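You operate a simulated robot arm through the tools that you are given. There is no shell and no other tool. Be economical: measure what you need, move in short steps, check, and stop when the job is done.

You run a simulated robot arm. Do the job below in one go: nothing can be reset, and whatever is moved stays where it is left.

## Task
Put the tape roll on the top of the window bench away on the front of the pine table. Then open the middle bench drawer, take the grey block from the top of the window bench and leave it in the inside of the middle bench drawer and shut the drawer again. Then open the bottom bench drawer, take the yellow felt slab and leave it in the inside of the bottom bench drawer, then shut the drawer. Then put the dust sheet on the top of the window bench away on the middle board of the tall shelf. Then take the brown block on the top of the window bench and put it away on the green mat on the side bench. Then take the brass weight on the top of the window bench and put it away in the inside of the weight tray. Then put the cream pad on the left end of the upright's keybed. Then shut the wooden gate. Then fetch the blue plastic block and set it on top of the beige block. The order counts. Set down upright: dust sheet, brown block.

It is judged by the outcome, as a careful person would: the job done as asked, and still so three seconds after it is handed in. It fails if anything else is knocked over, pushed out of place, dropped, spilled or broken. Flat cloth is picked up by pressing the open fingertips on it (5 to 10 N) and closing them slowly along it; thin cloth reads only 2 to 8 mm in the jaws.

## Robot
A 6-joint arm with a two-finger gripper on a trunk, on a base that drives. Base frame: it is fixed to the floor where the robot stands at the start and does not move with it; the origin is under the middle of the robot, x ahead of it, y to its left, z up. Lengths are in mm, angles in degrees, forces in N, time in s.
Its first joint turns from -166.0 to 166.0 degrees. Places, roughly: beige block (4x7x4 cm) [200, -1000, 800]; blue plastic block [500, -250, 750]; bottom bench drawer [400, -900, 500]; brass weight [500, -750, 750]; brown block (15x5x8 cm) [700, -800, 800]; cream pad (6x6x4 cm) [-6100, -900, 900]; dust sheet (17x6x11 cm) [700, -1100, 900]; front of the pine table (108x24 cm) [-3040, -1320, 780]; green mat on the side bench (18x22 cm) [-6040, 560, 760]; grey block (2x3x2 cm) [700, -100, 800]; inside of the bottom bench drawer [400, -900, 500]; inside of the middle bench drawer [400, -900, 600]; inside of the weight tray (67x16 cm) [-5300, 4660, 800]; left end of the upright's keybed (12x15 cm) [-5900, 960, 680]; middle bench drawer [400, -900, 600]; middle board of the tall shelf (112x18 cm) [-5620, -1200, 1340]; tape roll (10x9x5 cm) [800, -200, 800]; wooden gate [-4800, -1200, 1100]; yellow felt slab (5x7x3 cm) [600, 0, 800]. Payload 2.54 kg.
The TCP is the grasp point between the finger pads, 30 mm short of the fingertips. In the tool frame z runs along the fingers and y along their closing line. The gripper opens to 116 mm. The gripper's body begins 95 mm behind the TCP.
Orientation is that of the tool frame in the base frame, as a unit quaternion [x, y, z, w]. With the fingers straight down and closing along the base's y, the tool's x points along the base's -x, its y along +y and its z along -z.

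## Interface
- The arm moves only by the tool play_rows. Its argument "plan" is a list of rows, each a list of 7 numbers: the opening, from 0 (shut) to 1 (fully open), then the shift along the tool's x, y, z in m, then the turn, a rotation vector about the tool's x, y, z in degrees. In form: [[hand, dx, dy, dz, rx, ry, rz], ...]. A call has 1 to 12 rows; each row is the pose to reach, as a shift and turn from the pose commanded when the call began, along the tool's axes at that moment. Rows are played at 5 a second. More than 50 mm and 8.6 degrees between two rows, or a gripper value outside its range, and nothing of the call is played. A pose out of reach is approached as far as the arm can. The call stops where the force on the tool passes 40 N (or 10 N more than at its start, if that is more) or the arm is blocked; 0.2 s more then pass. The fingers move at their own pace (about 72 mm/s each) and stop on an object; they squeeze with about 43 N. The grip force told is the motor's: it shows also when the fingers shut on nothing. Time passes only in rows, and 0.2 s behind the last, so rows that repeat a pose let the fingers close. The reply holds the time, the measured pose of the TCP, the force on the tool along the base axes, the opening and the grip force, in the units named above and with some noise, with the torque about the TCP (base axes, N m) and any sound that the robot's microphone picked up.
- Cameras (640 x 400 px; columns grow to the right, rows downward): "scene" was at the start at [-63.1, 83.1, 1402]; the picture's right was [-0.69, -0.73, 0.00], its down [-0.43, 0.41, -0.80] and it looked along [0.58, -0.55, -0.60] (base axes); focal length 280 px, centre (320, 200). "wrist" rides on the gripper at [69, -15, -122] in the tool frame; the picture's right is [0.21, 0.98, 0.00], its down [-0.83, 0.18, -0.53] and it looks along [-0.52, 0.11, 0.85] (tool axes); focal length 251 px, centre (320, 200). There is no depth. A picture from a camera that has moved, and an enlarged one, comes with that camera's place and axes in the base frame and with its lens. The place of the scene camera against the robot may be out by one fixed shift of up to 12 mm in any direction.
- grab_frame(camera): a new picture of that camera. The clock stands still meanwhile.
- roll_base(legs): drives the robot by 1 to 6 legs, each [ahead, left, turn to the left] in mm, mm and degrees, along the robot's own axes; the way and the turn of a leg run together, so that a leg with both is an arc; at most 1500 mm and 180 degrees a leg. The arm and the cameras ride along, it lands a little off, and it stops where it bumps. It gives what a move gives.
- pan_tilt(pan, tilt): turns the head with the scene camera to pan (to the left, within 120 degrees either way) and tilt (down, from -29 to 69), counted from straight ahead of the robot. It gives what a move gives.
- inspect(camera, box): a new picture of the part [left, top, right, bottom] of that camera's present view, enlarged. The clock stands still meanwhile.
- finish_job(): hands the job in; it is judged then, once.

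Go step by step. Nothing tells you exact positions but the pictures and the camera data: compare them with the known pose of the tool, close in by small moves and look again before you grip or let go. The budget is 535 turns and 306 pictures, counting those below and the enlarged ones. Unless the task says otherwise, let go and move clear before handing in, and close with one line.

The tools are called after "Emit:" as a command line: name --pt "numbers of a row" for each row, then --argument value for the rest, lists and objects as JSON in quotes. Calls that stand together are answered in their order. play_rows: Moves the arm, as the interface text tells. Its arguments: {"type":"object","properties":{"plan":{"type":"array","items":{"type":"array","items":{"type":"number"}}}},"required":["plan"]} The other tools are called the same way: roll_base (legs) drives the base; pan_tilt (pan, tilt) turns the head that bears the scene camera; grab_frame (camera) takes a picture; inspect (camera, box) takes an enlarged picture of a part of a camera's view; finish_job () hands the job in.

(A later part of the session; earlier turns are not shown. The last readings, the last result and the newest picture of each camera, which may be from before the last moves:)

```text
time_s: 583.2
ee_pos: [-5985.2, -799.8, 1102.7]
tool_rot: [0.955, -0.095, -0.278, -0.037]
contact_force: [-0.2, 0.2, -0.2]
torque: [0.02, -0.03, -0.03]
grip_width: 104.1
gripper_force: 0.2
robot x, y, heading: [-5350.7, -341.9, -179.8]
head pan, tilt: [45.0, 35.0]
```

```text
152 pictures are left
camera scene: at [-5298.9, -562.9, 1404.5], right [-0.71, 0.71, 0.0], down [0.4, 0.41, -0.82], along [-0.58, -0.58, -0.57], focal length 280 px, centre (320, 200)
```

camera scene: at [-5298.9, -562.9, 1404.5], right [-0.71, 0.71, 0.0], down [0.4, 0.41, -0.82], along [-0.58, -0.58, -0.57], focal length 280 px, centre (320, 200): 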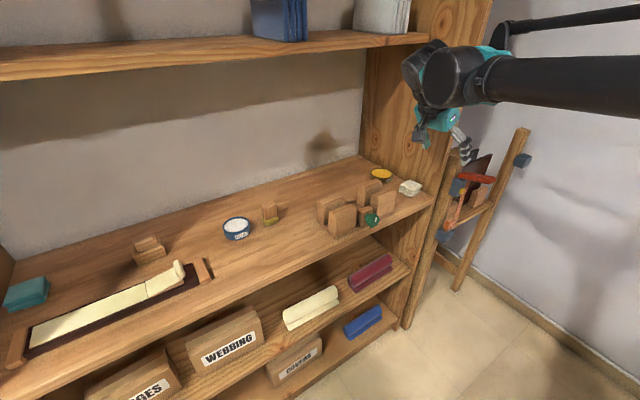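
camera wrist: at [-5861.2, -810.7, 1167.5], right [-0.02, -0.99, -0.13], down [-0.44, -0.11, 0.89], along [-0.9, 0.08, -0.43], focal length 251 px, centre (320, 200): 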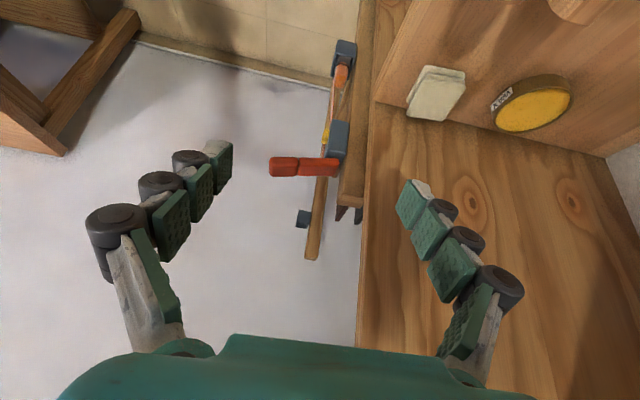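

Pad confirmed at (-6103, -922, ~870). Move to the pre-grip point along the tilted tool axis.

Emit:
play_rows --pt "0.8 0.01 0.03 0.024 0 0 0" --pt "0.8 0.021 0.06 0.048 0 0 0" --pt "0.8 0.032 0.09 0.073 0 0 0" --pt "0.8 0.042 0.12 0.098 0 0 0" --pt "0.8 0.053 0.148 0.122 0 0 0"

Emit:
grab_frame --camera "wrist"

```text
time_s: 584.4
ee_pos: [-6035.1, -941.6, 967.4]
tool_rot: [0.956, -0.095, -0.277, -0.037]
contact_force: [0.3, 0.8, 1.2]
torque: [0.02, -0.01, 0.01]
grip_width: 92.8
gripper_force: 0.0
robot x, y, heading: [-5353.9, -347.2, -179.8]
head pan, tilt: [45.0, 35.0]
```

```text
151 pictures are left
camera wrist: at [-5911.2, -951.6, 1033.3], right [-0.02, -0.99, -0.13], down [-0.44, -0.11, 0.89], along [-0.9, 0.08, -0.43], focal length 251 px, centre (320, 200)
```

wrist: 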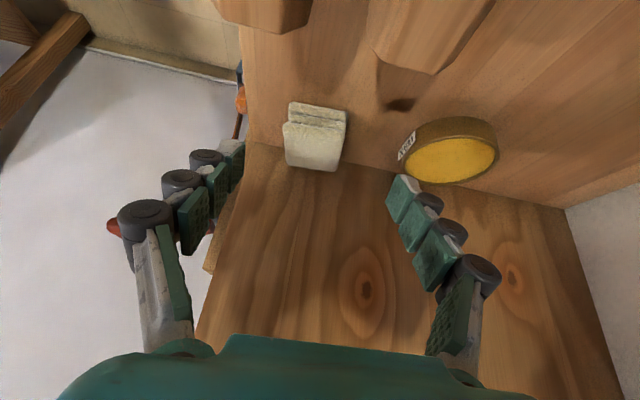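

Emit:
play_rows --pt "0.68 0 -0.003 0.035 0 0 0" --pt "0.68 0 -0.003 0.07 0 0 0" --pt "0.68 0 -0.003 0.09 0 0 0"

Emit:
grab_frame --camera "wrist"

```text
time_s: 585.2
ee_pos: [-6080.0, -925.3, 893.7]
tool_rot: [0.955, -0.095, -0.277, -0.038]
contact_force: [-0.6, 0.0, 0.4]
torque: [0.02, 0.01, -0.01]
grip_width: 78.7
gripper_force: 0.1
robot x, y, heading: [-5349.3, -343.8, -179.8]
head pan, tilt: [45.0, 35.0]
```

```text
150 pictures are left
camera wrist: at [-5957.1, -935.2, 959.5], right [-0.02, -0.99, -0.13], down [-0.44, -0.11, 0.89], along [-0.9, 0.07, -0.44], focal length 251 px, centre (320, 200)
```

wrist: 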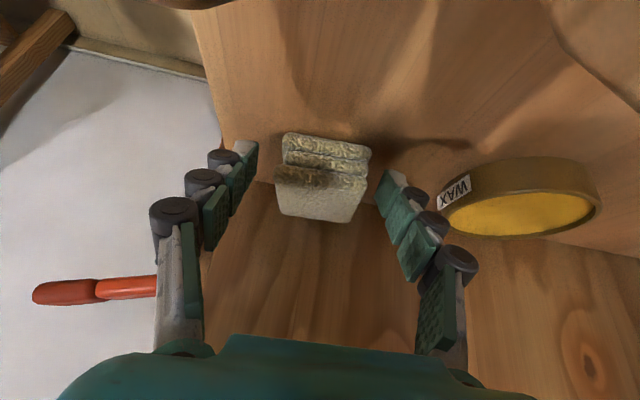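

Emit:
play_rows --pt "0.68 0 0 0.01 0 0 0" --pt "0.5 0 0 0.01 0 0 0" --pt "0.3 0 0 0.01 0 0 0" --pt "0.2 0 0 0.01 0 0 0" --pt "0.2 0 0 0.01 0 0 0"

Emit:
play_rows --pt "0.2 -0.016 0 -0.025 0 0 0" --pt "0.2 -0.032 0 -0.05 0 0 0" --pt "0.2 -0.04 -0.01 -0.09 0 0 0"

Emit:
grab_frame --camera "wrist"

```text
time_s: 586.0
ee_pos: [-6085.3, -928.4, 891.5]
tool_rot: [0.955, -0.092, -0.281, -0.032]
contact_force: [-5.3, -25.7, 42.5]
torque: [-2.07, 0.65, 0.31]
grip_width: 57.5
gripper_force: 17.4
robot x, y, heading: [-5351.9, -344.1, -179.7]
head pan, tilt: [45.0, 35.0]
stopped in row 3: the force on the tool passed its limit at 45 N (the readings are from after the stop); the commanded pose is now the measured one
```

```text
time_s: 586.8
ee_pos: [-6070.9, -918.8, 984.6]
tool_rot: [0.955, -0.093, -0.279, -0.034]
contact_force: [-0.9, 0.0, -0.4]
torque: [0.02, -0.01, -0.05]
grip_width: 53.8
gripper_force: 42.9
robot x, y, heading: [-5349.2, -342.5, -179.8]
head pan, tilt: [45.0, 35.0]
```

```text
149 pictures are left
camera wrist: at [-5945.7, -928.5, 1050.4], right [-0.02, -0.99, -0.13], down [-0.44, -0.11, 0.89], along [-0.9, 0.07, -0.43], focal length 251 px, centre (320, 200)
```

wrist: 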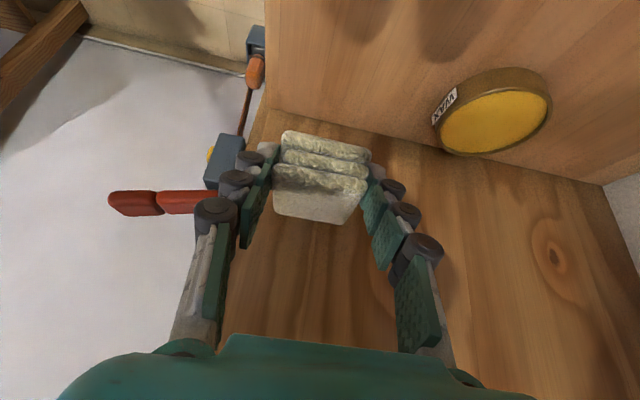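

Pad held (54 mm) and lifted. Withdraw up and out from the shelf.

Emit:
play_rows --pt "0.2 -0.01 -0.037 -0.018 0 0 0" --pt "0.2 -0.02 -0.074 -0.036 0 0 0" --pt "0.2 -0.031 -0.111 -0.054 0 0 0" --pt "0.2 -0.041 -0.148 -0.073 0 0 0" --pt "0.2 -0.051 -0.185 -0.09 0 0 0" --pt "0.2 -0.061 -0.222 -0.109 0 0 0" --pt "0.2 -0.071 -0.26 -0.127 0 0 0" --pt "0.2 -0.072 -0.307 -0.126 0 0 0" --pt "0.2 -0.073 -0.354 -0.125 0 0 0" --pt "0.2 -0.073 -0.401 -0.124 0 0 0" --pt "0.2 -0.074 -0.448 -0.122 0 0 0" --pt "0.2 -0.074 -0.495 -0.12 0 0 0"

Emit:
grab_frame --camera "wrist"

```text
time_s: 589.4
ee_pos: [-5968.5, -435.6, 1130.8]
tool_rot: [0.955, -0.094, -0.278, -0.035]
contact_force: [-0.4, -1.1, 0.2]
torque: [0.02, -0.02, -0.02]
grip_width: 53.3
gripper_force: 43.1
robot x, y, heading: [-5350.5, -347.2, -180.1]
head pan, tilt: [45.0, 35.0]
```

```text
148 pictures are left
camera wrist: at [-5844.9, -445.3, 1195.4], right [-0.02, -0.99, -0.13], down [-0.44, -0.11, 0.89], along [-0.9, 0.07, -0.43], focal length 251 px, centre (320, 200)
```

wrist: 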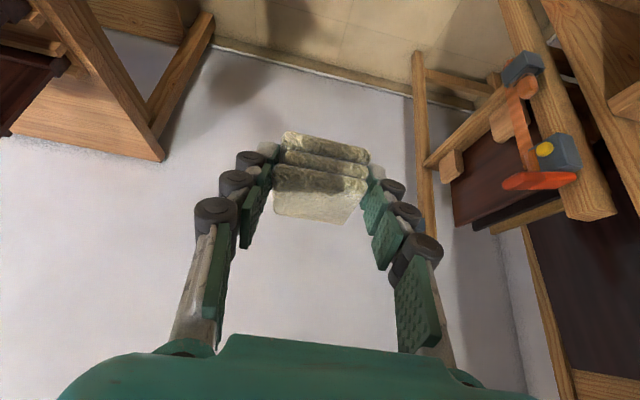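

Now drive to the upright piano: north past the cart, then face west.

Emit:
roll_base --legs '[[-140, -280, 0], [0, 0, -90], [1370, -40, 0], [0, 0, 90]]'

Emit:
pan_tilt --pan 30 --tilt 40

Emit:
grab_frame --camera "scene"

Emit:
grab_frame --camera "wrist"

```text
time_s: 605.6
ee_pos: [-5789.2, 1192.7, 1130.6]
tool_rot: [0.955, -0.09, -0.279, -0.033]
contact_force: [0.8, -0.4, -0.5]
torque: [0.02, 0.0, 0.0]
grip_width: 53.5
gripper_force: 43.1
robot x, y, heading: [-5171.0, 1290.8, -179.1]
head pan, tilt: [45.0, 35.0]
```

```text
time_s: 606.3
ee_pos: [-5788.5, 1192.8, 1129.6]
tool_rot: [0.956, -0.088, -0.279, -0.033]
contact_force: [1.4, 0.7, -0.6]
torque: [0.0, -0.02, 0.0]
grip_width: 53.4
gripper_force: 42.6
robot x, y, heading: [-5170.2, 1288.9, -179.1]
head pan, tilt: [30.0, 40.0]
```

```text
147 pictures are left
camera scene: at [-5129.2, 1089.9, 1396.9], right [-0.51, 0.86, 0.0], down [0.55, 0.33, -0.77], along [-0.66, -0.39, -0.64], focal length 280 px, centre (320, 200)
```

scene: 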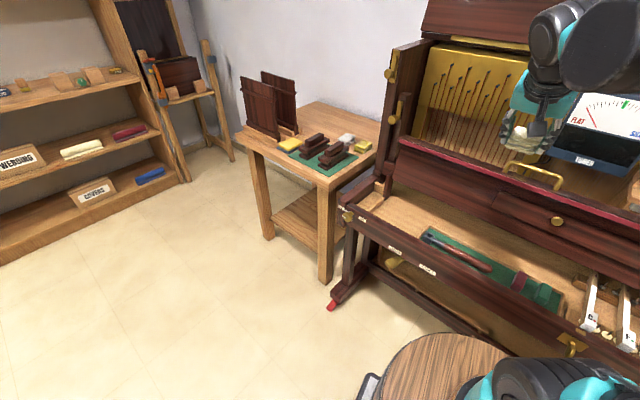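

```text
146 pictures are left
camera wrist: at [-5664.7, 1183.3, 1195.4], right [-0.01, -0.99, -0.13], down [-0.44, -0.11, 0.89], along [-0.9, 0.06, -0.43], focal length 251 px, centre (320, 200)
```

wrist: 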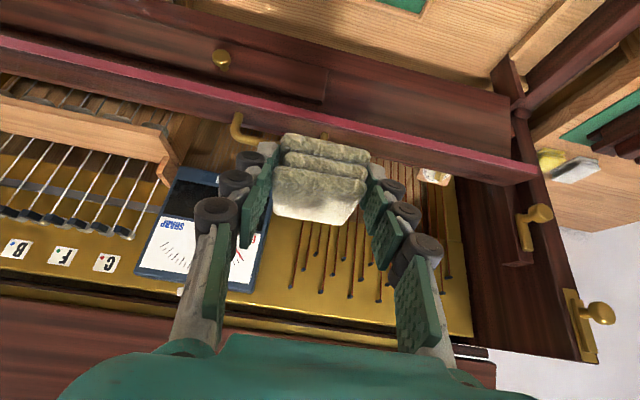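

Emit:
inspect --camera "scene" --box '[330, 120, 530, 300]'

```text
2.22 times, centred on (430, 210) of scene
camera zoom: at [-5129.2, 1089.9, 1396.9], right [-0.51, 0.86, 0.0], down [0.55, 0.33, -0.77], along [-0.66, -0.39, -0.64], focal length 622 px, centre (76, 178)
```

zoom: 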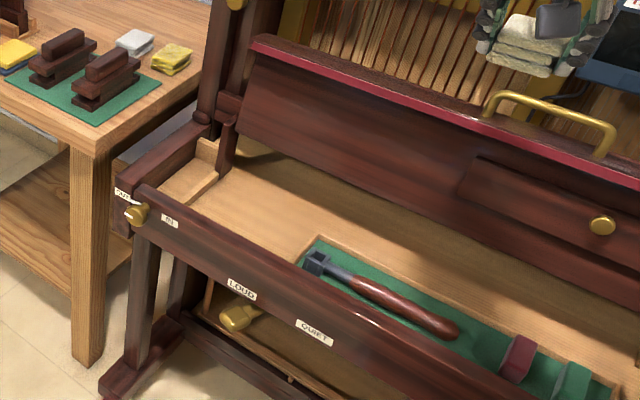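

The keybed's left area around (-5920, 960) is free between the partition and the tool tray. Move above it.

Emit:
play_rows --pt "0.2 0.002 0.041 0.008 0 0 0" --pt "0.2 0.004 0.081 0.016 0 0 0" --pt "0.2 0.006 0.122 0.024 0 0 0" --pt "0.2 0.008 0.163 0.031 0 0 0" --pt "0.2 0.01 0.203 0.039 0 0 0" --pt "0.2 0.013 0.244 0.047 0 0 0" --pt "0.2 0.027 0.246 0.085 0 0 0" --pt "0.2 0.041 0.248 0.124 0 0 0" --pt "0.2 0.055 0.251 0.162 0 0 0" --pt "0.2 0.069 0.253 0.2 0 0 0"

Emit:
grab_frame --camera "wrist"

Emit:
inspect --camera "scene" --box '[330, 120, 530, 300]'

```text
time_s: 608.5
ee_pos: [-5884.5, 956.4, 920.5]
tool_rot: [0.956, -0.09, -0.279, -0.033]
contact_force: [0.5, 0.3, -0.4]
torque: [-0.01, 0.02, -0.02]
grip_width: 53.7
gripper_force: 42.3
robot x, y, heading: [-5171.2, 1288.9, -179.3]
head pan, tilt: [30.0, 40.0]
```

```text
144 pictures are left
camera wrist: at [-5760.1, 947.3, 985.3], right [-0.01, -0.99, -0.13], down [-0.44, -0.11, 0.89], along [-0.9, 0.06, -0.43], focal length 251 px, centre (320, 200)
```

wrist: 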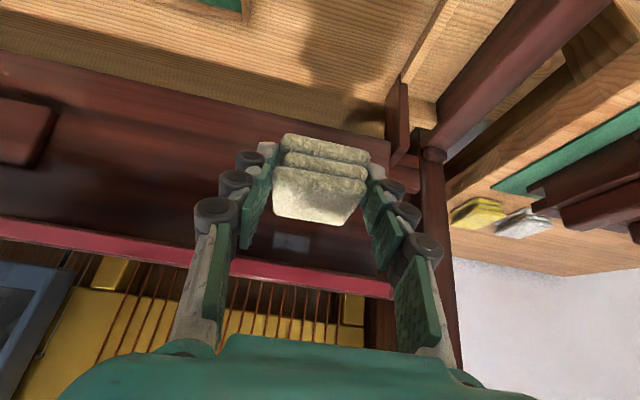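

```text
2.22 times, centred on (430, 210) of scene
camera zoom: at [-5129.1, 1090.0, 1396.9], right [-0.51, 0.86, 0.0], down [0.55, 0.33, -0.77], along [-0.66, -0.39, -0.64], focal length 622 px, centre (76, 178)
```

zoom: 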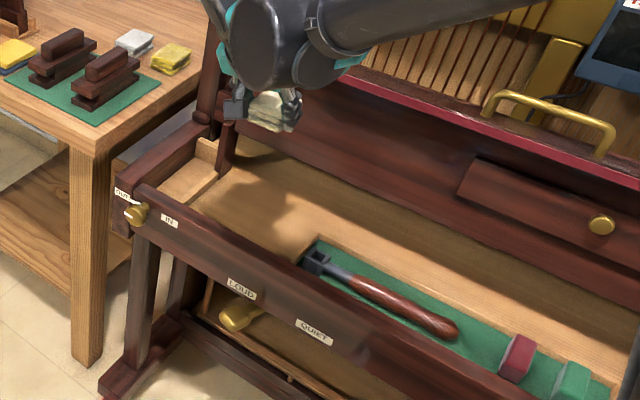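

Clear below. Lower further over (-5925, 960).

Emit:
play_rows --pt "0.2 0.015 0.002 0.036 0 0 0" --pt "0.2 0.03 0.004 0.072 0 0 0" --pt "0.2 0.045 0.005 0.109 0 0 0" --pt "0.2 0.061 0.007 0.145 0 0 0"

Emit:
grab_frame --camera "wrist"

Emit:
inspect --camera "scene" --box '[330, 120, 530, 300]'

```text
time_s: 609.5
ee_pos: [-5910.3, 956.4, 763.9]
tool_rot: [0.956, -0.09, -0.278, -0.033]
contact_force: [0.1, 0.1, 0.5]
torque: [-0.03, 0.02, -0.01]
grip_width: 53.6
gripper_force: 43.2
robot x, y, heading: [-5174.0, 1289.6, -179.3]
head pan, tilt: [30.0, 40.0]
```

```text
142 pictures are left
camera wrist: at [-5786.8, 945.7, 829.5], right [-0.01, -0.99, -0.13], down [-0.44, -0.11, 0.89], along [-0.9, 0.06, -0.43], focal length 251 px, centre (320, 200)
```

wrist: 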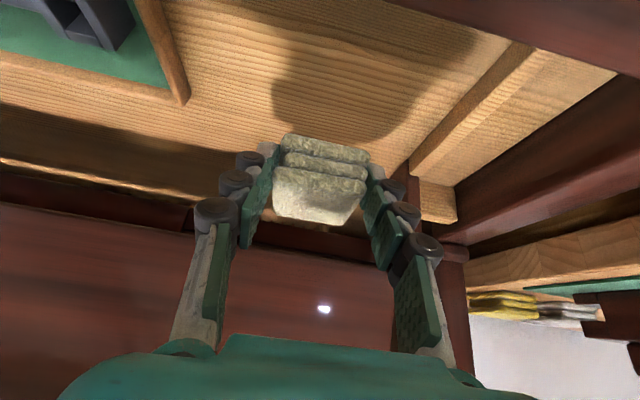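

```text
2.22 times, centred on (430, 210) of scene
camera zoom: at [-5129.2, 1089.9, 1396.9], right [-0.51, 0.86, 0.0], down [0.55, 0.33, -0.77], along [-0.66, -0.39, -0.64], focal length 622 px, centre (76, 178)
```

zoom: 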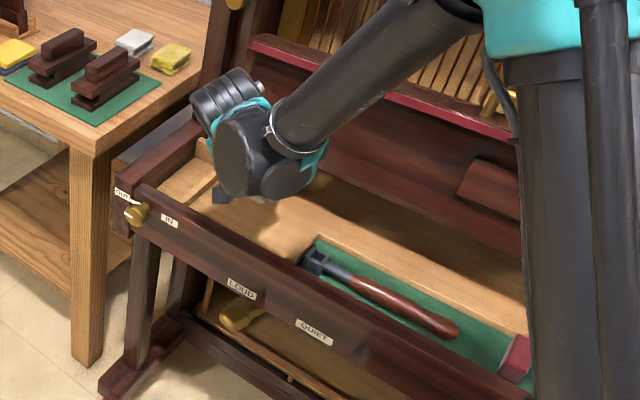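

Emit:
play_rows --pt "0.2 0.0108 0 0.0169 0 0 0" --pt "0.2 0.0162 0 0.0253 0 0 0" --pt "0.2 0.0189 0 0.0295 0 0 0" --pt "0.2 0.0216 0 0.0337 0 0 0" --pt "0.2 0.0243 0 0.0379 0 0 0" --pt "0.2 0.027 0 0.0422 0 0 0" --pt "0.2 0.0297 0 0.0464 0 0 0" --pt "0.2 0.0324 0 0.0506 0 0 0"

Emit:
grab_frame --camera "wrist"

```text
time_s: 611.3
ee_pos: [-5912.6, 956.6, 710.6]
tool_rot: [0.955, -0.088, -0.281, -0.033]
contact_force: [5.1, 0.2, 24.3]
torque: [-0.24, -0.05, 0.03]
grip_width: 53.5
gripper_force: 42.8
robot x, y, heading: [-5171.2, 1290.5, -179.2]
head pan, tilt: [30.0, 40.0]
stopped in row 8: the force on the tool passed its limit at 50 N (the readings are from after the stop); the commanded pose is now the measured one
```

```text
140 pictures are left
camera wrist: at [-5788.2, 947.9, 775.0], right [-0.01, -0.99, -0.13], down [-0.43, -0.11, 0.89], along [-0.9, 0.06, -0.43], focal length 251 px, centre (320, 200)
```

wrist: 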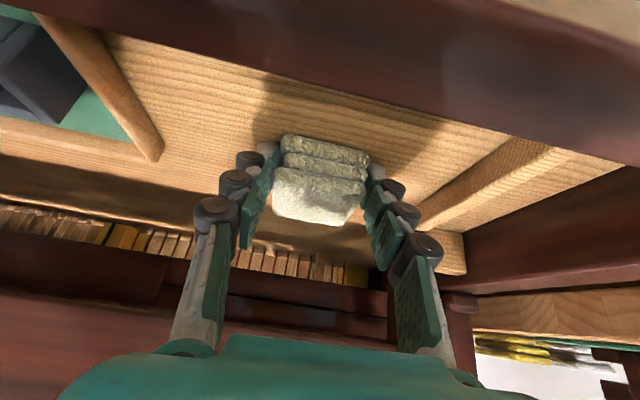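

On the keybed. Release and retreat along the tool axis.

Emit:
play_rows --pt "0.2 -0.001 0 -0.001 0 0 0" --pt "0.5 -0.001 0 -0.001 0 0 0" --pt "0.68 -0.001 0 -0.002 0 0 0" --pt "0.68 -0.005 0 -0.03 0 0 0" --pt "0.68 -0.015 0 -0.07 0 0 0" --pt "0.68 -0.025 0 -0.11 0 0 0" --pt "0.68 -0.035 0 -0.15 0 0 0" --pt "0.68 -0.045 0 -0.195 0 0 0" --pt "0.68 -0.055 0 -0.24 0 0 0" --pt "0.68 -0.065 0 -0.285 0 0 0"

Emit:
grab_frame --camera "wrist"

Emit:
inspect --camera "scene" --box '[330, 120, 530, 300]'

```text
time_s: 613.5
ee_pos: [-5817.0, 937.3, 985.6]
tool_rot: [0.955, -0.088, -0.28, -0.032]
contact_force: [-1.4, 0.0, -0.3]
torque: [0.05, 0.01, -0.01]
grip_width: 79.0
gripper_force: 0.0
robot x, y, heading: [-5169.8, 1285.3, -179.0]
head pan, tilt: [30.0, 40.0]
```

```text
139 pictures are left
camera wrist: at [-5692.6, 927.7, 1050.1], right [-0.01, -0.99, -0.13], down [-0.43, -0.11, 0.89], along [-0.9, 0.06, -0.43], focal length 251 px, centre (320, 200)
```

wrist: 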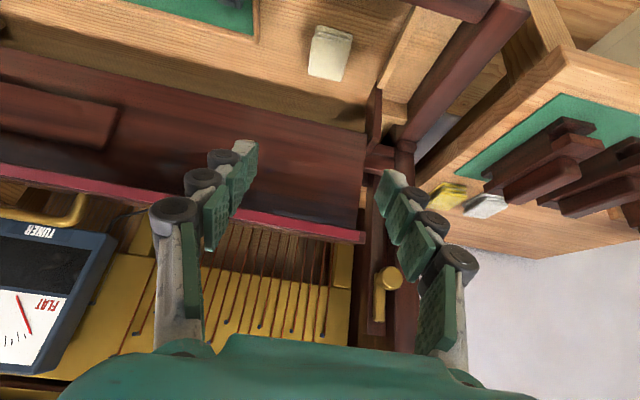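

```text
2.22 times, centred on (430, 210) of scene
camera zoom: at [-5129.4, 1089.8, 1396.9], right [-0.51, 0.86, 0.0], down [0.55, 0.33, -0.77], along [-0.66, -0.39, -0.64], focal length 622 px, centre (76, 178)
```

zoom: 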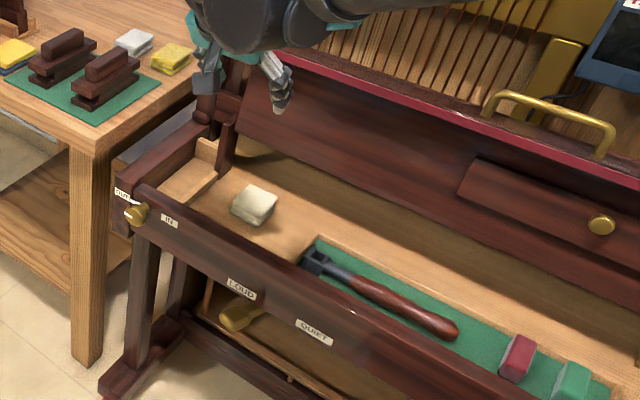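

Cream pad is on the left end of the keybed. Next the gate: straighten and centre the arm, then drive back south.

Emit:
play_rows --pt "0.4 -0.009 -0.044 -0.01 0 4 0" --pt "0.4 -0.019 -0.088 -0.021 0 8 0" --pt "0.4 -0.028 -0.132 -0.031 0 12 0" --pt "0.4 -0.037 -0.176 -0.042 0 16 0" --pt "0.4 -0.047 -0.22 -0.052 0 20 0" --pt "0.4 -0.056 -0.264 -0.062 0 24 0" --pt "0.4 -0.066 -0.308 -0.073 0 28 0" --pt "0.4 -0.075 -0.352 -0.083 0 32.5 0"

Emit:
roll_base --legs '[[0, 0, -91], [-1000, 40, 0], [-480, 0, 0]]'

```text
time_s: 615.3
ee_pos: [-5764.5, 1279.8, 1098.9]
tool_rot: [0.996, -0.094, -0.002, -0.006]
contact_force: [1.2, -1.0, 0.0]
torque: [0.02, 0.0, 0.02]
grip_width: 46.4
gripper_force: 0.1
robot x, y, heading: [-5170.4, 1288.9, -179.3]
head pan, tilt: [30.0, 40.0]
```

```text
time_s: 626.9
ee_pos: [-5219.3, 379.5, 1098.1]
tool_rot: [-0.627, 0.779, -0.002, 0.006]
contact_force: [-0.3, -0.1, 0.1]
torque: [0.01, -0.02, 0.0]
grip_width: 46.4
gripper_force: 0.1
robot x, y, heading: [-5226.5, -216.7, 89.3]
head pan, tilt: [30.0, 40.0]
```

Emit:
roll_base --legs '[[0, 0, -90], [0, 0, -90], [0, 420, 0]]'

Emit:
pan_tilt --pan 5 --tilt 20

Emit:
grab_frame --camera "scene"

Emit:
grab_frame --camera "wrist"

```text
time_s: 637.2
ee_pos: [-4827.2, -829.0, 1099.0]
tool_rot: [0.791, 0.612, -0.007, -0.002]
contact_force: [-0.5, 0.8, 0.3]
torque: [-0.02, 0.02, -0.01]
grip_width: 46.3
gripper_force: 0.1
robot x, y, heading: [-4802.2, -236.6, -92.7]
head pan, tilt: [30.0, 40.0]
```

```text
time_s: 638.1
ee_pos: [-4827.7, -829.8, 1100.3]
tool_rot: [0.79, 0.613, -0.006, -0.003]
contact_force: [-0.3, -0.9, 0.5]
torque: [-0.02, -0.02, -0.04]
grip_width: 46.4
gripper_force: 0.1
robot x, y, heading: [-4804.1, -236.0, -92.9]
head pan, tilt: [5.0, 20.0]
```

```text
137 pictures are left
camera scene: at [-4646.3, -222.9, 1428.3], right [-1.0, -0.04, 0.0], down [-0.01, 0.34, -0.94], along [0.04, -0.94, -0.34], focal length 280 px, centre (320, 200)
```

scene: 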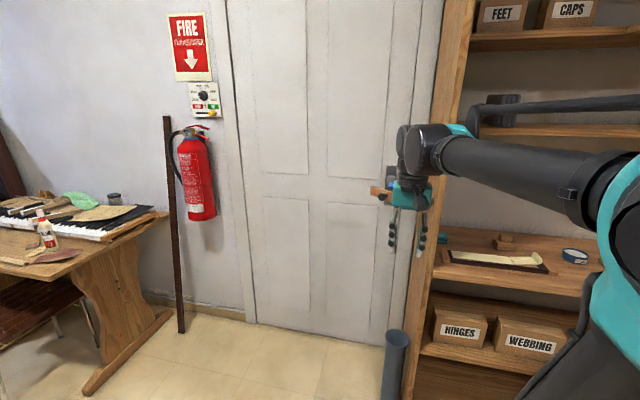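

```text
136 pictures are left
camera wrist: at [-4823.7, -758.0, 1220.3], right [1.0, -0.03, -0.01], down [-0.02, -0.84, 0.54], along [-0.03, -0.54, -0.84], focal length 251 px, centre (320, 200)
```

wrist: 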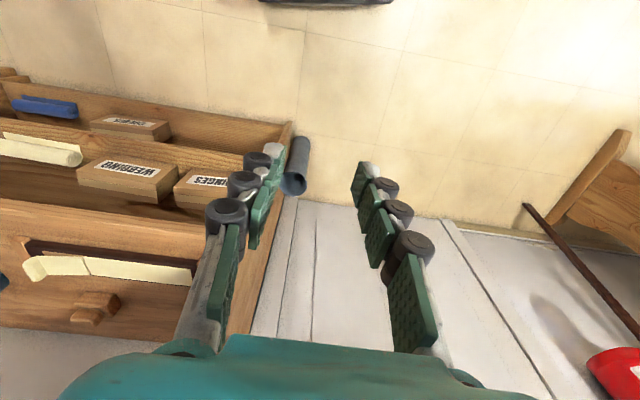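

The gate is hidden behind the gripper; raise the arm and look.

Emit:
play_rows --pt "0.4 0 0 -0.045 0 0 0" --pt "0.4 0 0 -0.09 0 0 0" --pt "0.4 0 0 -0.135 0 0 0" --pt "0.4 0 0 -0.18 0 0 0" --pt "0.4 0 0 -0.22 0 0 0"

Emit:
inspect --camera "scene" --box '[340, 150, 460, 240]'

Emit:
grab_frame --camera "wrist"

```text
time_s: 639.3
ee_pos: [-4826.1, -828.8, 1319.9]
tool_rot: [0.79, 0.613, -0.008, -0.003]
contact_force: [-0.1, -0.3, 0.2]
torque: [-0.04, 0.02, 0.0]
grip_width: 46.1
gripper_force: 0.1
robot x, y, heading: [-4798.6, -235.4, -93.1]
head pan, tilt: [5.0, 20.0]
```

```text
4.44 times, centred on (400, 195) of scene
camera zoom: at [-4646.4, -222.8, 1428.3], right [-1.0, -0.04, 0.0], down [-0.01, 0.34, -0.94], along [0.04, -0.94, -0.34], focal length 1243 px, centre (-36, 222)
```

zoom: 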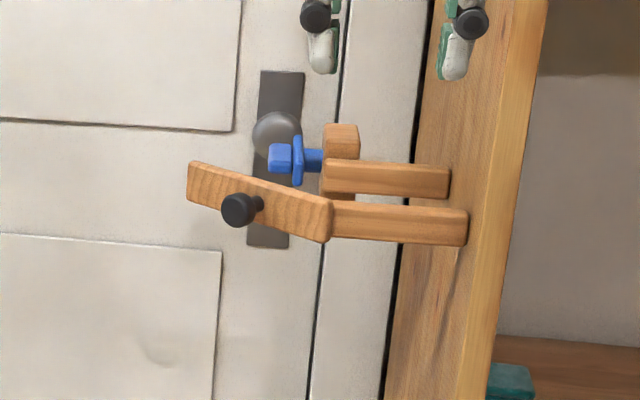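

```text
134 pictures are left
camera wrist: at [-4821.8, -756.7, 1441.7], right [1.0, -0.03, -0.01], down [-0.02, -0.84, 0.54], along [-0.03, -0.54, -0.84], focal length 251 px, centre (320, 200)
```

wrist: 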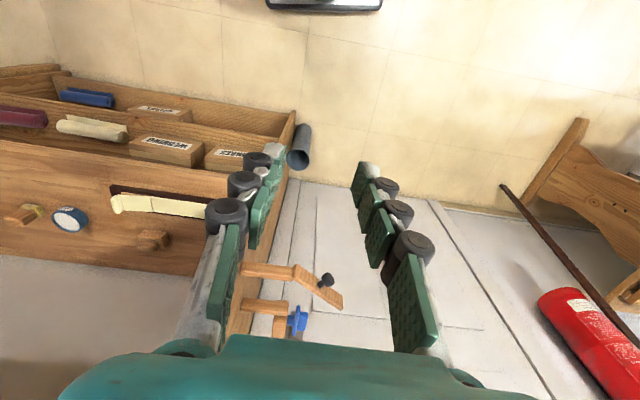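

From above: the gate bar is hinged at ≈(-4883, -1140), free end ≈(-4799, -1245), latch post at ≈(-4905, -1260). I'll push its free end toward -x with closed fingers, tool pitched 45° from the front.

Emit:
play_rows --pt "0 -0.039 0.017 0.005 0 -5.6 0" --pt "0 -0.078 0.035 0.01 0 -11.2 0" --pt "0 -0.116 0.052 0.02 0 -16.8 0" --pt "0 -0.155 0.069 0.03 0 -22.4 0" --pt "0 -0.194 0.086 0.045 0 -28 0" --pt "0 -0.233 0.103 0.065 0 -33.6 0" --pt "0 -0.271 0.12 0.085 0 -39.2 0" --pt "0 -0.305 0.138 0.105 0 -45 0"

Emit:
grab_frame --camera "wrist"

Emit:
inspect --camera "scene" --box '[340, 130, 460, 240]'

```text
time_s: 641.1
ee_pos: [-4767.2, -1159.1, 1215.1]
tool_rot: [0.728, 0.567, -0.309, 0.232]
contact_force: [-0.4, 0.7, 0.5]
torque: [-0.01, 0.01, 0.01]
grip_width: 0.0
gripper_force: 28.3
robot x, y, heading: [-4796.9, -236.0, -92.8]
head pan, tilt: [5.0, 20.0]
```

```text
133 pictures are left
camera wrist: at [-4748.3, -1024.1, 1250.8], right [0.98, -0.1, -0.17], down [0.14, -0.24, 0.96], along [-0.13, -0.97, -0.22], focal length 251 px, centre (320, 200)
```

wrist: 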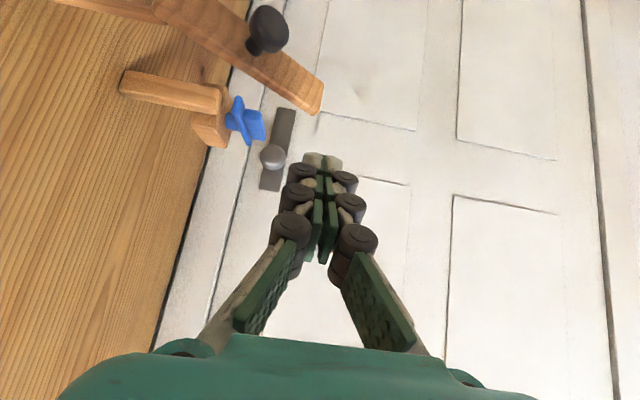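

```text
3.64 times, centred on (400, 185) of scene
camera zoom: at [-4646.5, -222.6, 1428.3], right [-1.0, -0.04, 0.0], down [-0.01, 0.34, -0.94], along [0.04, -0.94, -0.34], focal length 1017 px, centre (29, 254)
```

zoom: 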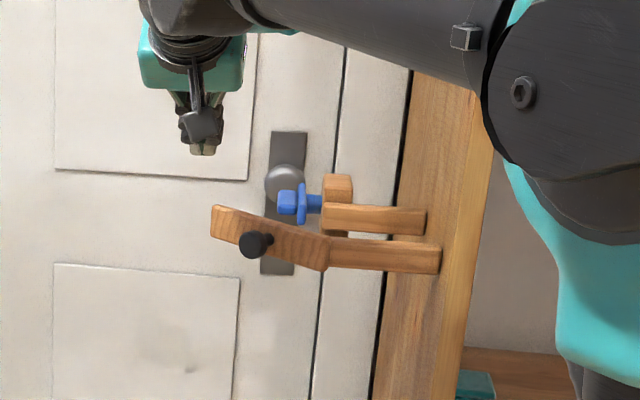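

Geometry confirmed. Lower beside the bar's outer face and start the push along the arc.

Emit:
play_rows --pt "0 0.022 -0.001 0.03 0 0 0" --pt "0 0.042 -0.002 0.058 0 0 0" --pt "0 0.061 -0.004 0.084 0 0 0" --pt "0 0.0454 -0.0227 0.1 0 0 0" --pt "0 0.0298 -0.0375 0.116 0 0 0"

Emit:
grab_frame --camera "wrist"

Emit:
inspect --camera "scene" --box '[340, 130, 460, 240]'

```text
time_s: 642.3
ee_pos: [-4820.1, -1208.5, 1111.3]
tool_rot: [0.726, 0.568, -0.309, 0.233]
contact_force: [0.0, -1.1, 0.6]
torque: [0.02, 0.02, 0.03]
grip_width: 0.1
gripper_force: 28.6
robot x, y, heading: [-4795.2, -236.0, -92.9]
head pan, tilt: [5.0, 20.0]
```

```text
131 pictures are left
camera wrist: at [-4801.9, -1073.4, 1147.4], right [0.98, -0.1, -0.16], down [0.14, -0.24, 0.96], along [-0.13, -0.97, -0.22], focal length 251 px, centre (320, 200)
```

wrist: 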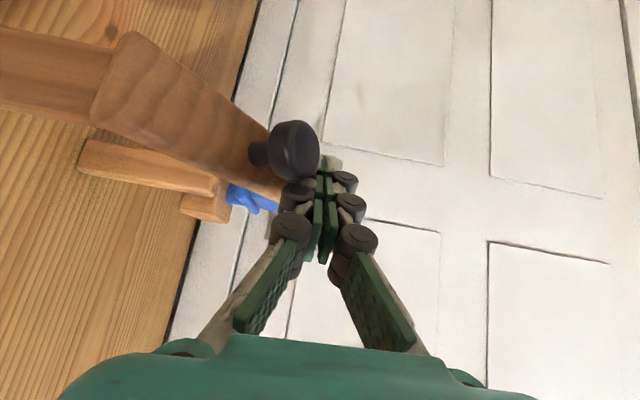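

```text
3.64 times, centred on (400, 185) of scene
camera zoom: at [-4646.3, -222.7, 1428.3], right [-1.0, -0.04, 0.0], down [-0.01, 0.34, -0.94], along [0.04, -0.94, -0.34], focal length 1017 px, centre (29, 254)
```

zoom: 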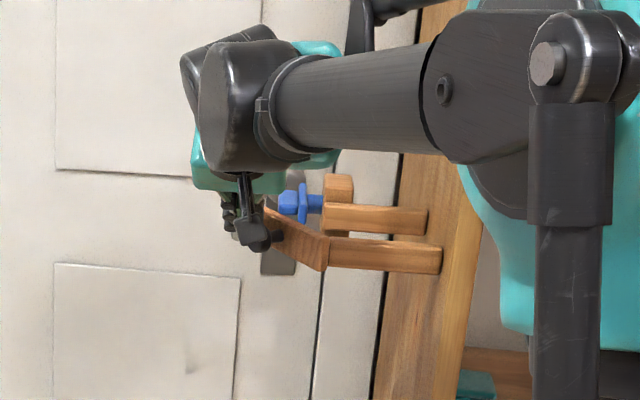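

The bar swings. Continue along the arc.

Emit:
play_rows --pt "0 -0.0129 -0.02 0.0134 0 0 0" --pt "0 -0.0172 -0.032 0.018 0 0 0" --pt "0 -0.0214 -0.0446 0.0226 0 0 0" --pt "0 -0.023 -0.051 0.0242 0 0 0" --pt "0 -0.0243 -0.057 0.0257 0 0 0"

Emit:
grab_frame --camera "wrist"

Emit:
inspect --camera "scene" --box '[340, 130, 460, 240]'

```text
time_s: 643.5
ee_pos: [-4875.6, -1230.1, 1112.7]
tool_rot: [0.725, 0.571, -0.305, 0.235]
contact_force: [11.5, 0.8, 3.5]
torque: [0.01, 0.06, -0.09]
grip_width: 5.9
gripper_force: 28.7
robot x, y, heading: [-4796.0, -238.8, -92.8]
head pan, tilt: [5.0, 20.0]
stopped in row 5: the force on the tool passed its limit at 45 N (the readings are from after the stop); the commanded pose is now the measured one
```

```text
129 pictures are left
camera wrist: at [-4857.8, -1094.0, 1148.6], right [0.98, -0.09, -0.16], down [0.14, -0.24, 0.96], along [-0.12, -0.97, -0.22], focal length 251 px, centre (320, 200)
```

wrist: 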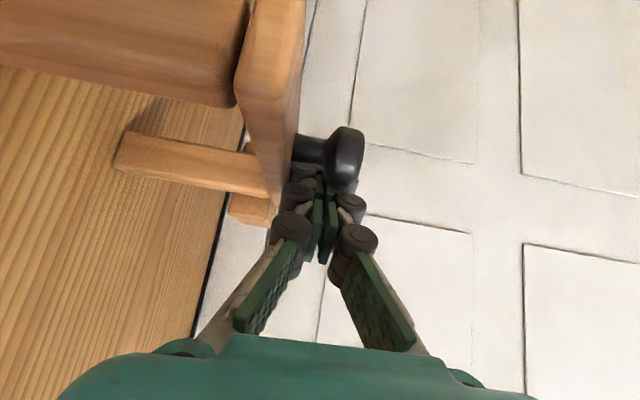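

```text
3.64 times, centred on (400, 185) of scene
camera zoom: at [-4645.4, -222.6, 1428.3], right [-1.0, -0.04, 0.0], down [-0.01, 0.34, -0.94], along [0.04, -0.94, -0.34], focal length 1017 px, centre (29, 254)
```

zoom: 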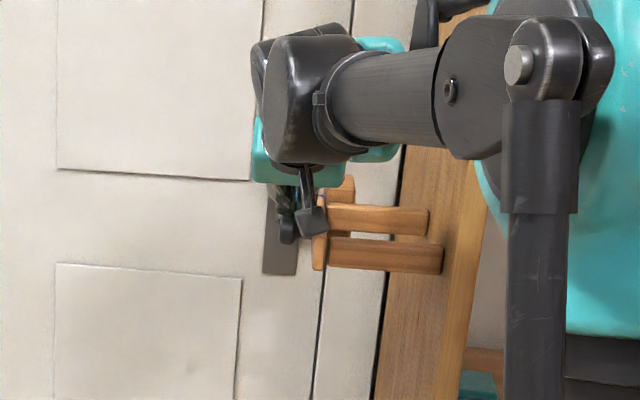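

The bar has met the post. Back off sideways and up, and check.

Emit:
play_rows --pt "0 0.005 0.02 -0.005 0 0 0" --pt "0 0.01 0.05 -0.01 0 0 0" --pt "0 -0.02 0.07 -0.04 0 0 0" --pt "0 -0.05 0.08 -0.075 0 0 0" --pt "0 -0.08 0.08 -0.11 0 0 0" --pt "0 -0.08 0.08 -0.16 0 0 0" --pt "0 -0.08 0.08 -0.2 0 0 0"

Emit:
grab_frame --camera "wrist"

Emit:
inspect --camera "scene" --box '[340, 130, 460, 240]'

```text
time_s: 645.1
ee_pos: [-4775.1, -1165.9, 1307.3]
tool_rot: [0.726, 0.57, -0.307, 0.235]
contact_force: [1.2, -0.5, -1.0]
torque: [0.02, 0.04, -0.02]
grip_width: 0.1
gripper_force: 29.0
robot x, y, heading: [-4797.6, -233.5, -92.5]
head pan, tilt: [5.0, 20.0]
```

```text
127 pictures are left
camera wrist: at [-4757.3, -1031.1, 1343.5], right [0.98, -0.09, -0.16], down [0.14, -0.24, 0.96], along [-0.12, -0.97, -0.22], focal length 251 px, centre (320, 200)
```

wrist: 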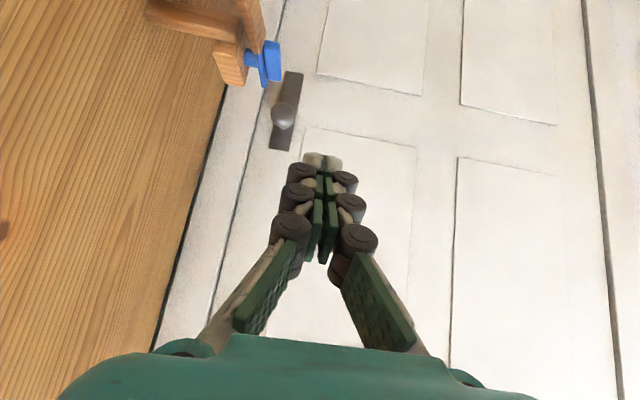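

```text
3.64 times, centred on (400, 185) of scene
camera zoom: at [-4646.1, -223.3, 1428.3], right [-1.0, -0.04, 0.0], down [-0.01, 0.34, -0.94], along [0.04, -0.94, -0.34], focal length 1017 px, centre (29, 254)
```

zoom: 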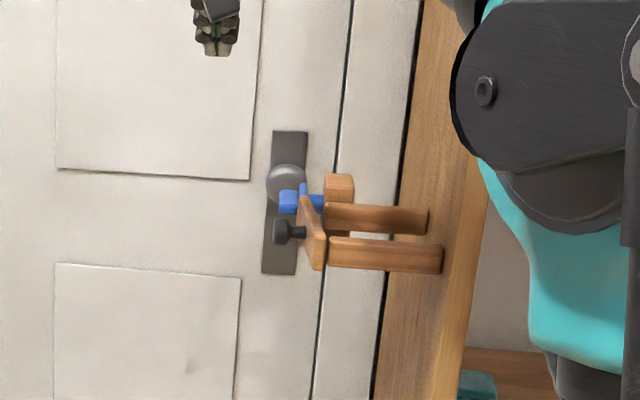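

Emit:
inspect --camera "wrist" --box '[130, 0, 330, 120]'

Emit:
inspect --camera "scene" --box '[375, 165, 435, 210]'

```text
3.20 times, centred on (230, 60) of wrist
camera zoom: at [-4757.3, -1031.1, 1343.5], right [0.98, -0.09, -0.16], down [0.14, -0.24, 0.96], along [-0.12, -0.97, -0.22], focal length 805 px, centre (608, 648)
```

zoom: 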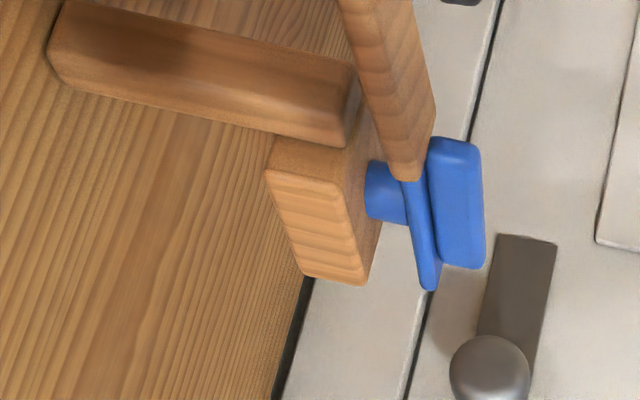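

```text
8.89 times, centred on (405, 188) of scene
camera zoom: at [-4646.1, -223.3, 1428.3], right [-1.0, -0.04, 0.0], down [-0.01, 0.34, -0.94], along [0.04, -0.94, -0.34], focal length 2486 px, centre (-436, 311)
```

zoom: 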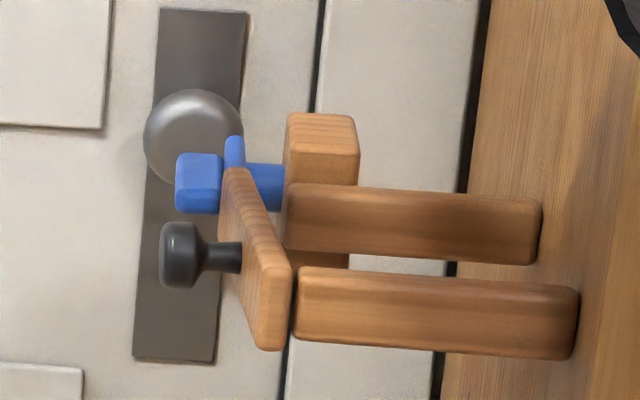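

The bar stops short: my fingers likely hooked its knob when retreating. I'll push again, on the knob's outer face this time so nothing hooks.

Emit:
play_rows --pt "0 0.022 -0.005 0.032 0 0 0" --pt "0 0.044 -0.009 0.064 0 0 0" --pt "0 0.066 -0.014 0.096 0 0 0" --pt "0 0.088 -0.019 0.128 0 0 0" --pt "0 0.1086 -0.0234 0.1585 0 0 0"

Emit:
grab_frame --camera "wrist"

Emit:
inspect --camera "scene" --box '[345, 145, 445, 215]'

```text
time_s: 646.3
ee_pos: [-4809.7, -1194.3, 1120.6]
tool_rot: [0.726, 0.568, -0.307, 0.235]
contact_force: [-0.4, 1.0, 0.0]
torque: [0.0, -0.02, 0.01]
grip_width: 0.0
gripper_force: 28.6
robot x, y, heading: [-4797.9, -234.3, -93.0]
head pan, tilt: [5.0, 20.0]
```

```text
123 pictures are left
camera wrist: at [-4791.8, -1059.1, 1157.0], right [0.98, -0.09, -0.16], down [0.14, -0.24, 0.96], along [-0.12, -0.97, -0.22], focal length 251 px, centre (320, 200)
```

wrist: 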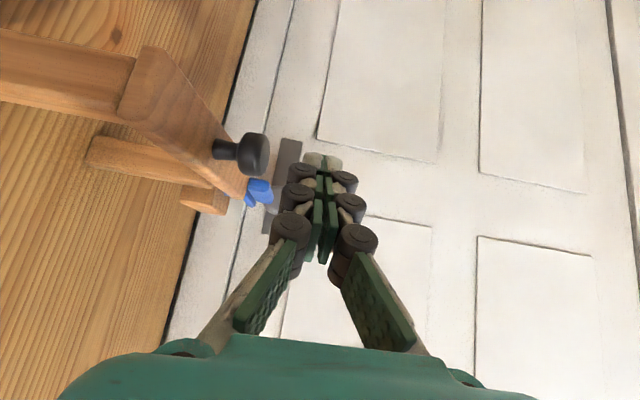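

```text
5.71 times, centred on (395, 180) of scene
camera zoom: at [-4646.0, -222.7, 1428.3], right [-1.0, -0.04, 0.0], down [-0.01, 0.34, -0.94], along [0.04, -0.94, -0.34], focal length 1598 px, centre (-109, 314)
```

zoom: 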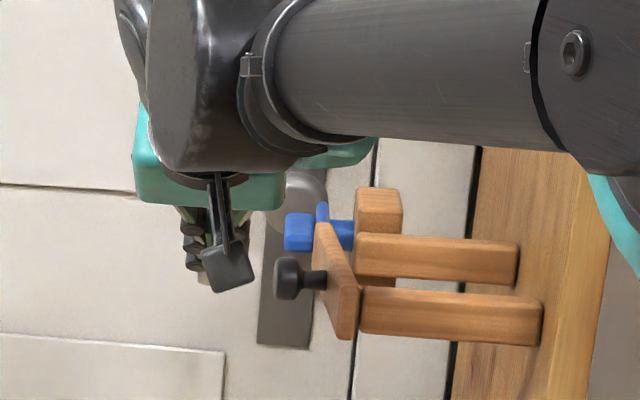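

Emit:
play_rows --pt "0 0 -0.015 0 0 0 0" --pt "0 0 -0.025 0.001 0 0 0" --pt "0 0 -0.033 0.001 0 0 0" --pt "0 0 -0.04 0.001 0 0 0" --pt "0 0 -0.046 0.001 0 0 0" --pt "0 0 -0.052 0.001 0 0 0" --pt "0 0 -0.058 0.001 0 0 0"

Emit:
grab_frame --camera "wrist"

Emit:
inspect --camera "scene" --box '[345, 145, 445, 215]'

```text
time_s: 647.4
ee_pos: [-4839.3, -1188.4, 1120.8]
tool_rot: [0.723, 0.572, -0.304, 0.239]
contact_force: [12.3, -2.8, -2.0]
torque: [0.02, -0.16, 0.27]
grip_width: 0.0
gripper_force: 28.5
robot x, y, heading: [-4800.5, -237.4, -92.9]
head pan, tilt: [5.0, 20.0]
stopped in row 5: the force on the tool passed its limit at 48 N (the readings are from after the stop); the commanded pose is now the measured one
```

```text
121 pictures are left
camera wrist: at [-4824.2, -1052.5, 1156.6], right [0.98, -0.08, -0.16], down [0.13, -0.24, 0.96], along [-0.11, -0.97, -0.22], focal length 251 px, centre (320, 200)
```

wrist: 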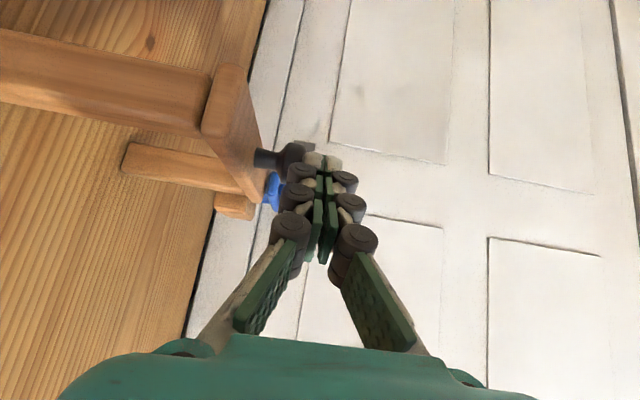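

```text
5.71 times, centred on (395, 180) of scene
camera zoom: at [-4645.0, -223.1, 1428.3], right [-1.0, -0.04, 0.0], down [-0.01, 0.34, -0.94], along [0.04, -0.94, -0.34], focal length 1598 px, centre (-109, 314)
```

zoom: 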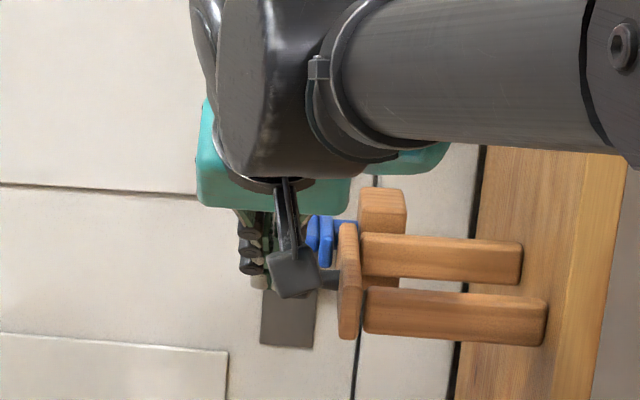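

Emit:
play_rows --pt "0 0 0.005 0 0 0 0" --pt "0 0 0.015 0 0 0 0" --pt "0 0 0.03 0 0 0 0" --pt "0 0 0.05 0 0 0 0"

Emit:
grab_frame --camera "wrist"

Emit:
inspect --camera "scene" --box '[345, 145, 445, 215]'

```text
time_s: 648.4
ee_pos: [-4794.6, -1198.9, 1121.4]
tool_rot: [0.724, 0.571, -0.304, 0.238]
contact_force: [-0.3, 0.9, 0.0]
torque: [0.01, 0.0, 0.0]
grip_width: 0.0
gripper_force: 28.4
robot x, y, heading: [-4800.4, -236.6, -92.6]
head pan, tilt: [5.0, 20.0]
```

```text
119 pictures are left
camera wrist: at [-4778.1, -1063.0, 1157.2], right [0.98, -0.08, -0.16], down [0.13, -0.24, 0.96], along [-0.12, -0.97, -0.22], focal length 251 px, centre (320, 200)
```

wrist: 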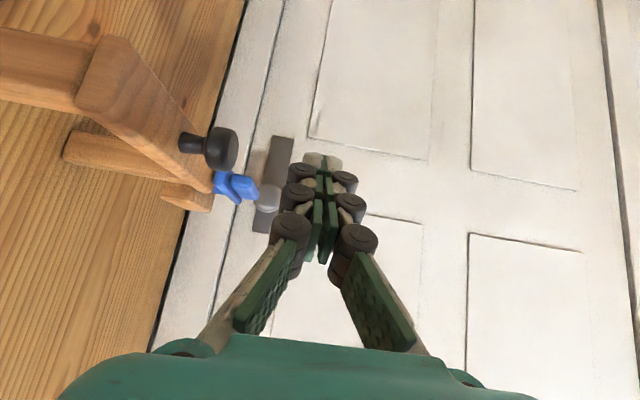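

```text
5.71 times, centred on (395, 180) of scene
camera zoom: at [-4645.8, -222.8, 1428.3], right [-1.0, -0.04, 0.0], down [-0.01, 0.34, -0.94], along [0.04, -0.94, -0.34], focal length 1598 px, centre (-109, 314)
```

zoom: 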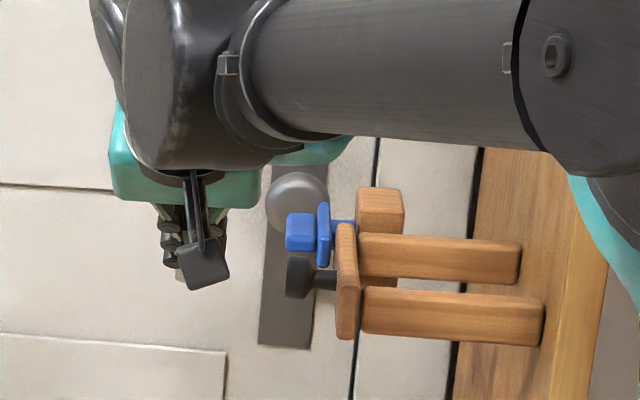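

Emit:
inspect --camera "wrist" --box '[80, 30, 280, 230]'

```text
2.00 times, centred on (180, 130) of wrist
camera zoom: at [-4778.1, -1063.0, 1157.2], right [0.98, -0.08, -0.16], down [0.13, -0.24, 0.96], along [-0.12, -0.97, -0.22], focal length 503 px, centre (600, 340)
```

zoom: 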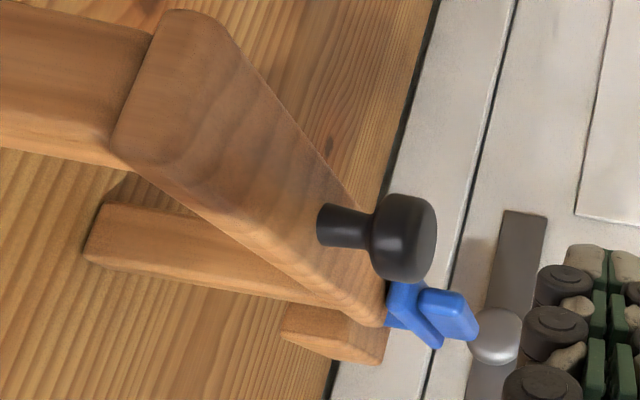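

The gate is shut and its blue catch holds the bar. Withdraw the arm and straighten the tool.

Emit:
play_rows --pt "0 -0.03 0.02 -0.03 0 0 0" --pt "0 -0.065 0.03 -0.065 0 0 0" --pt "0 -0.1 0.03 -0.1 0 0 0" --pt "0 -0.135 0.03 -0.135 0 0 0" --pt "0 -0.101 0.03 -0.17 0 6 0" --pt "0 -0.067 0.03 -0.204 0 12 0" --pt "0 -0.033 0.03 -0.238 0 18 0" --pt "0 0.0 0.03 -0.272 0 25 0" --pt "0 0.034 0.03 -0.306 0 32 0" --pt "0 0.05 0.03 -0.33 0 39 0" --pt "0 0.06 0.03 -0.345 0 45 0"

Emit:
grab_frame --camera "scene"

```text
refused: row 2 steps farther than a row can; nothing moved
```

```text
116 pictures are left
camera scene: at [-4645.8, -222.8, 1428.3], right [-1.0, -0.04, 0.0], down [-0.01, 0.34, -0.94], along [0.04, -0.94, -0.34], focal length 280 px, centre (320, 200)
```

scene: 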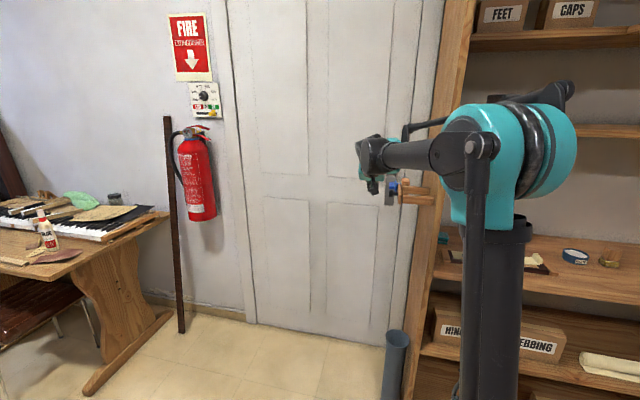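

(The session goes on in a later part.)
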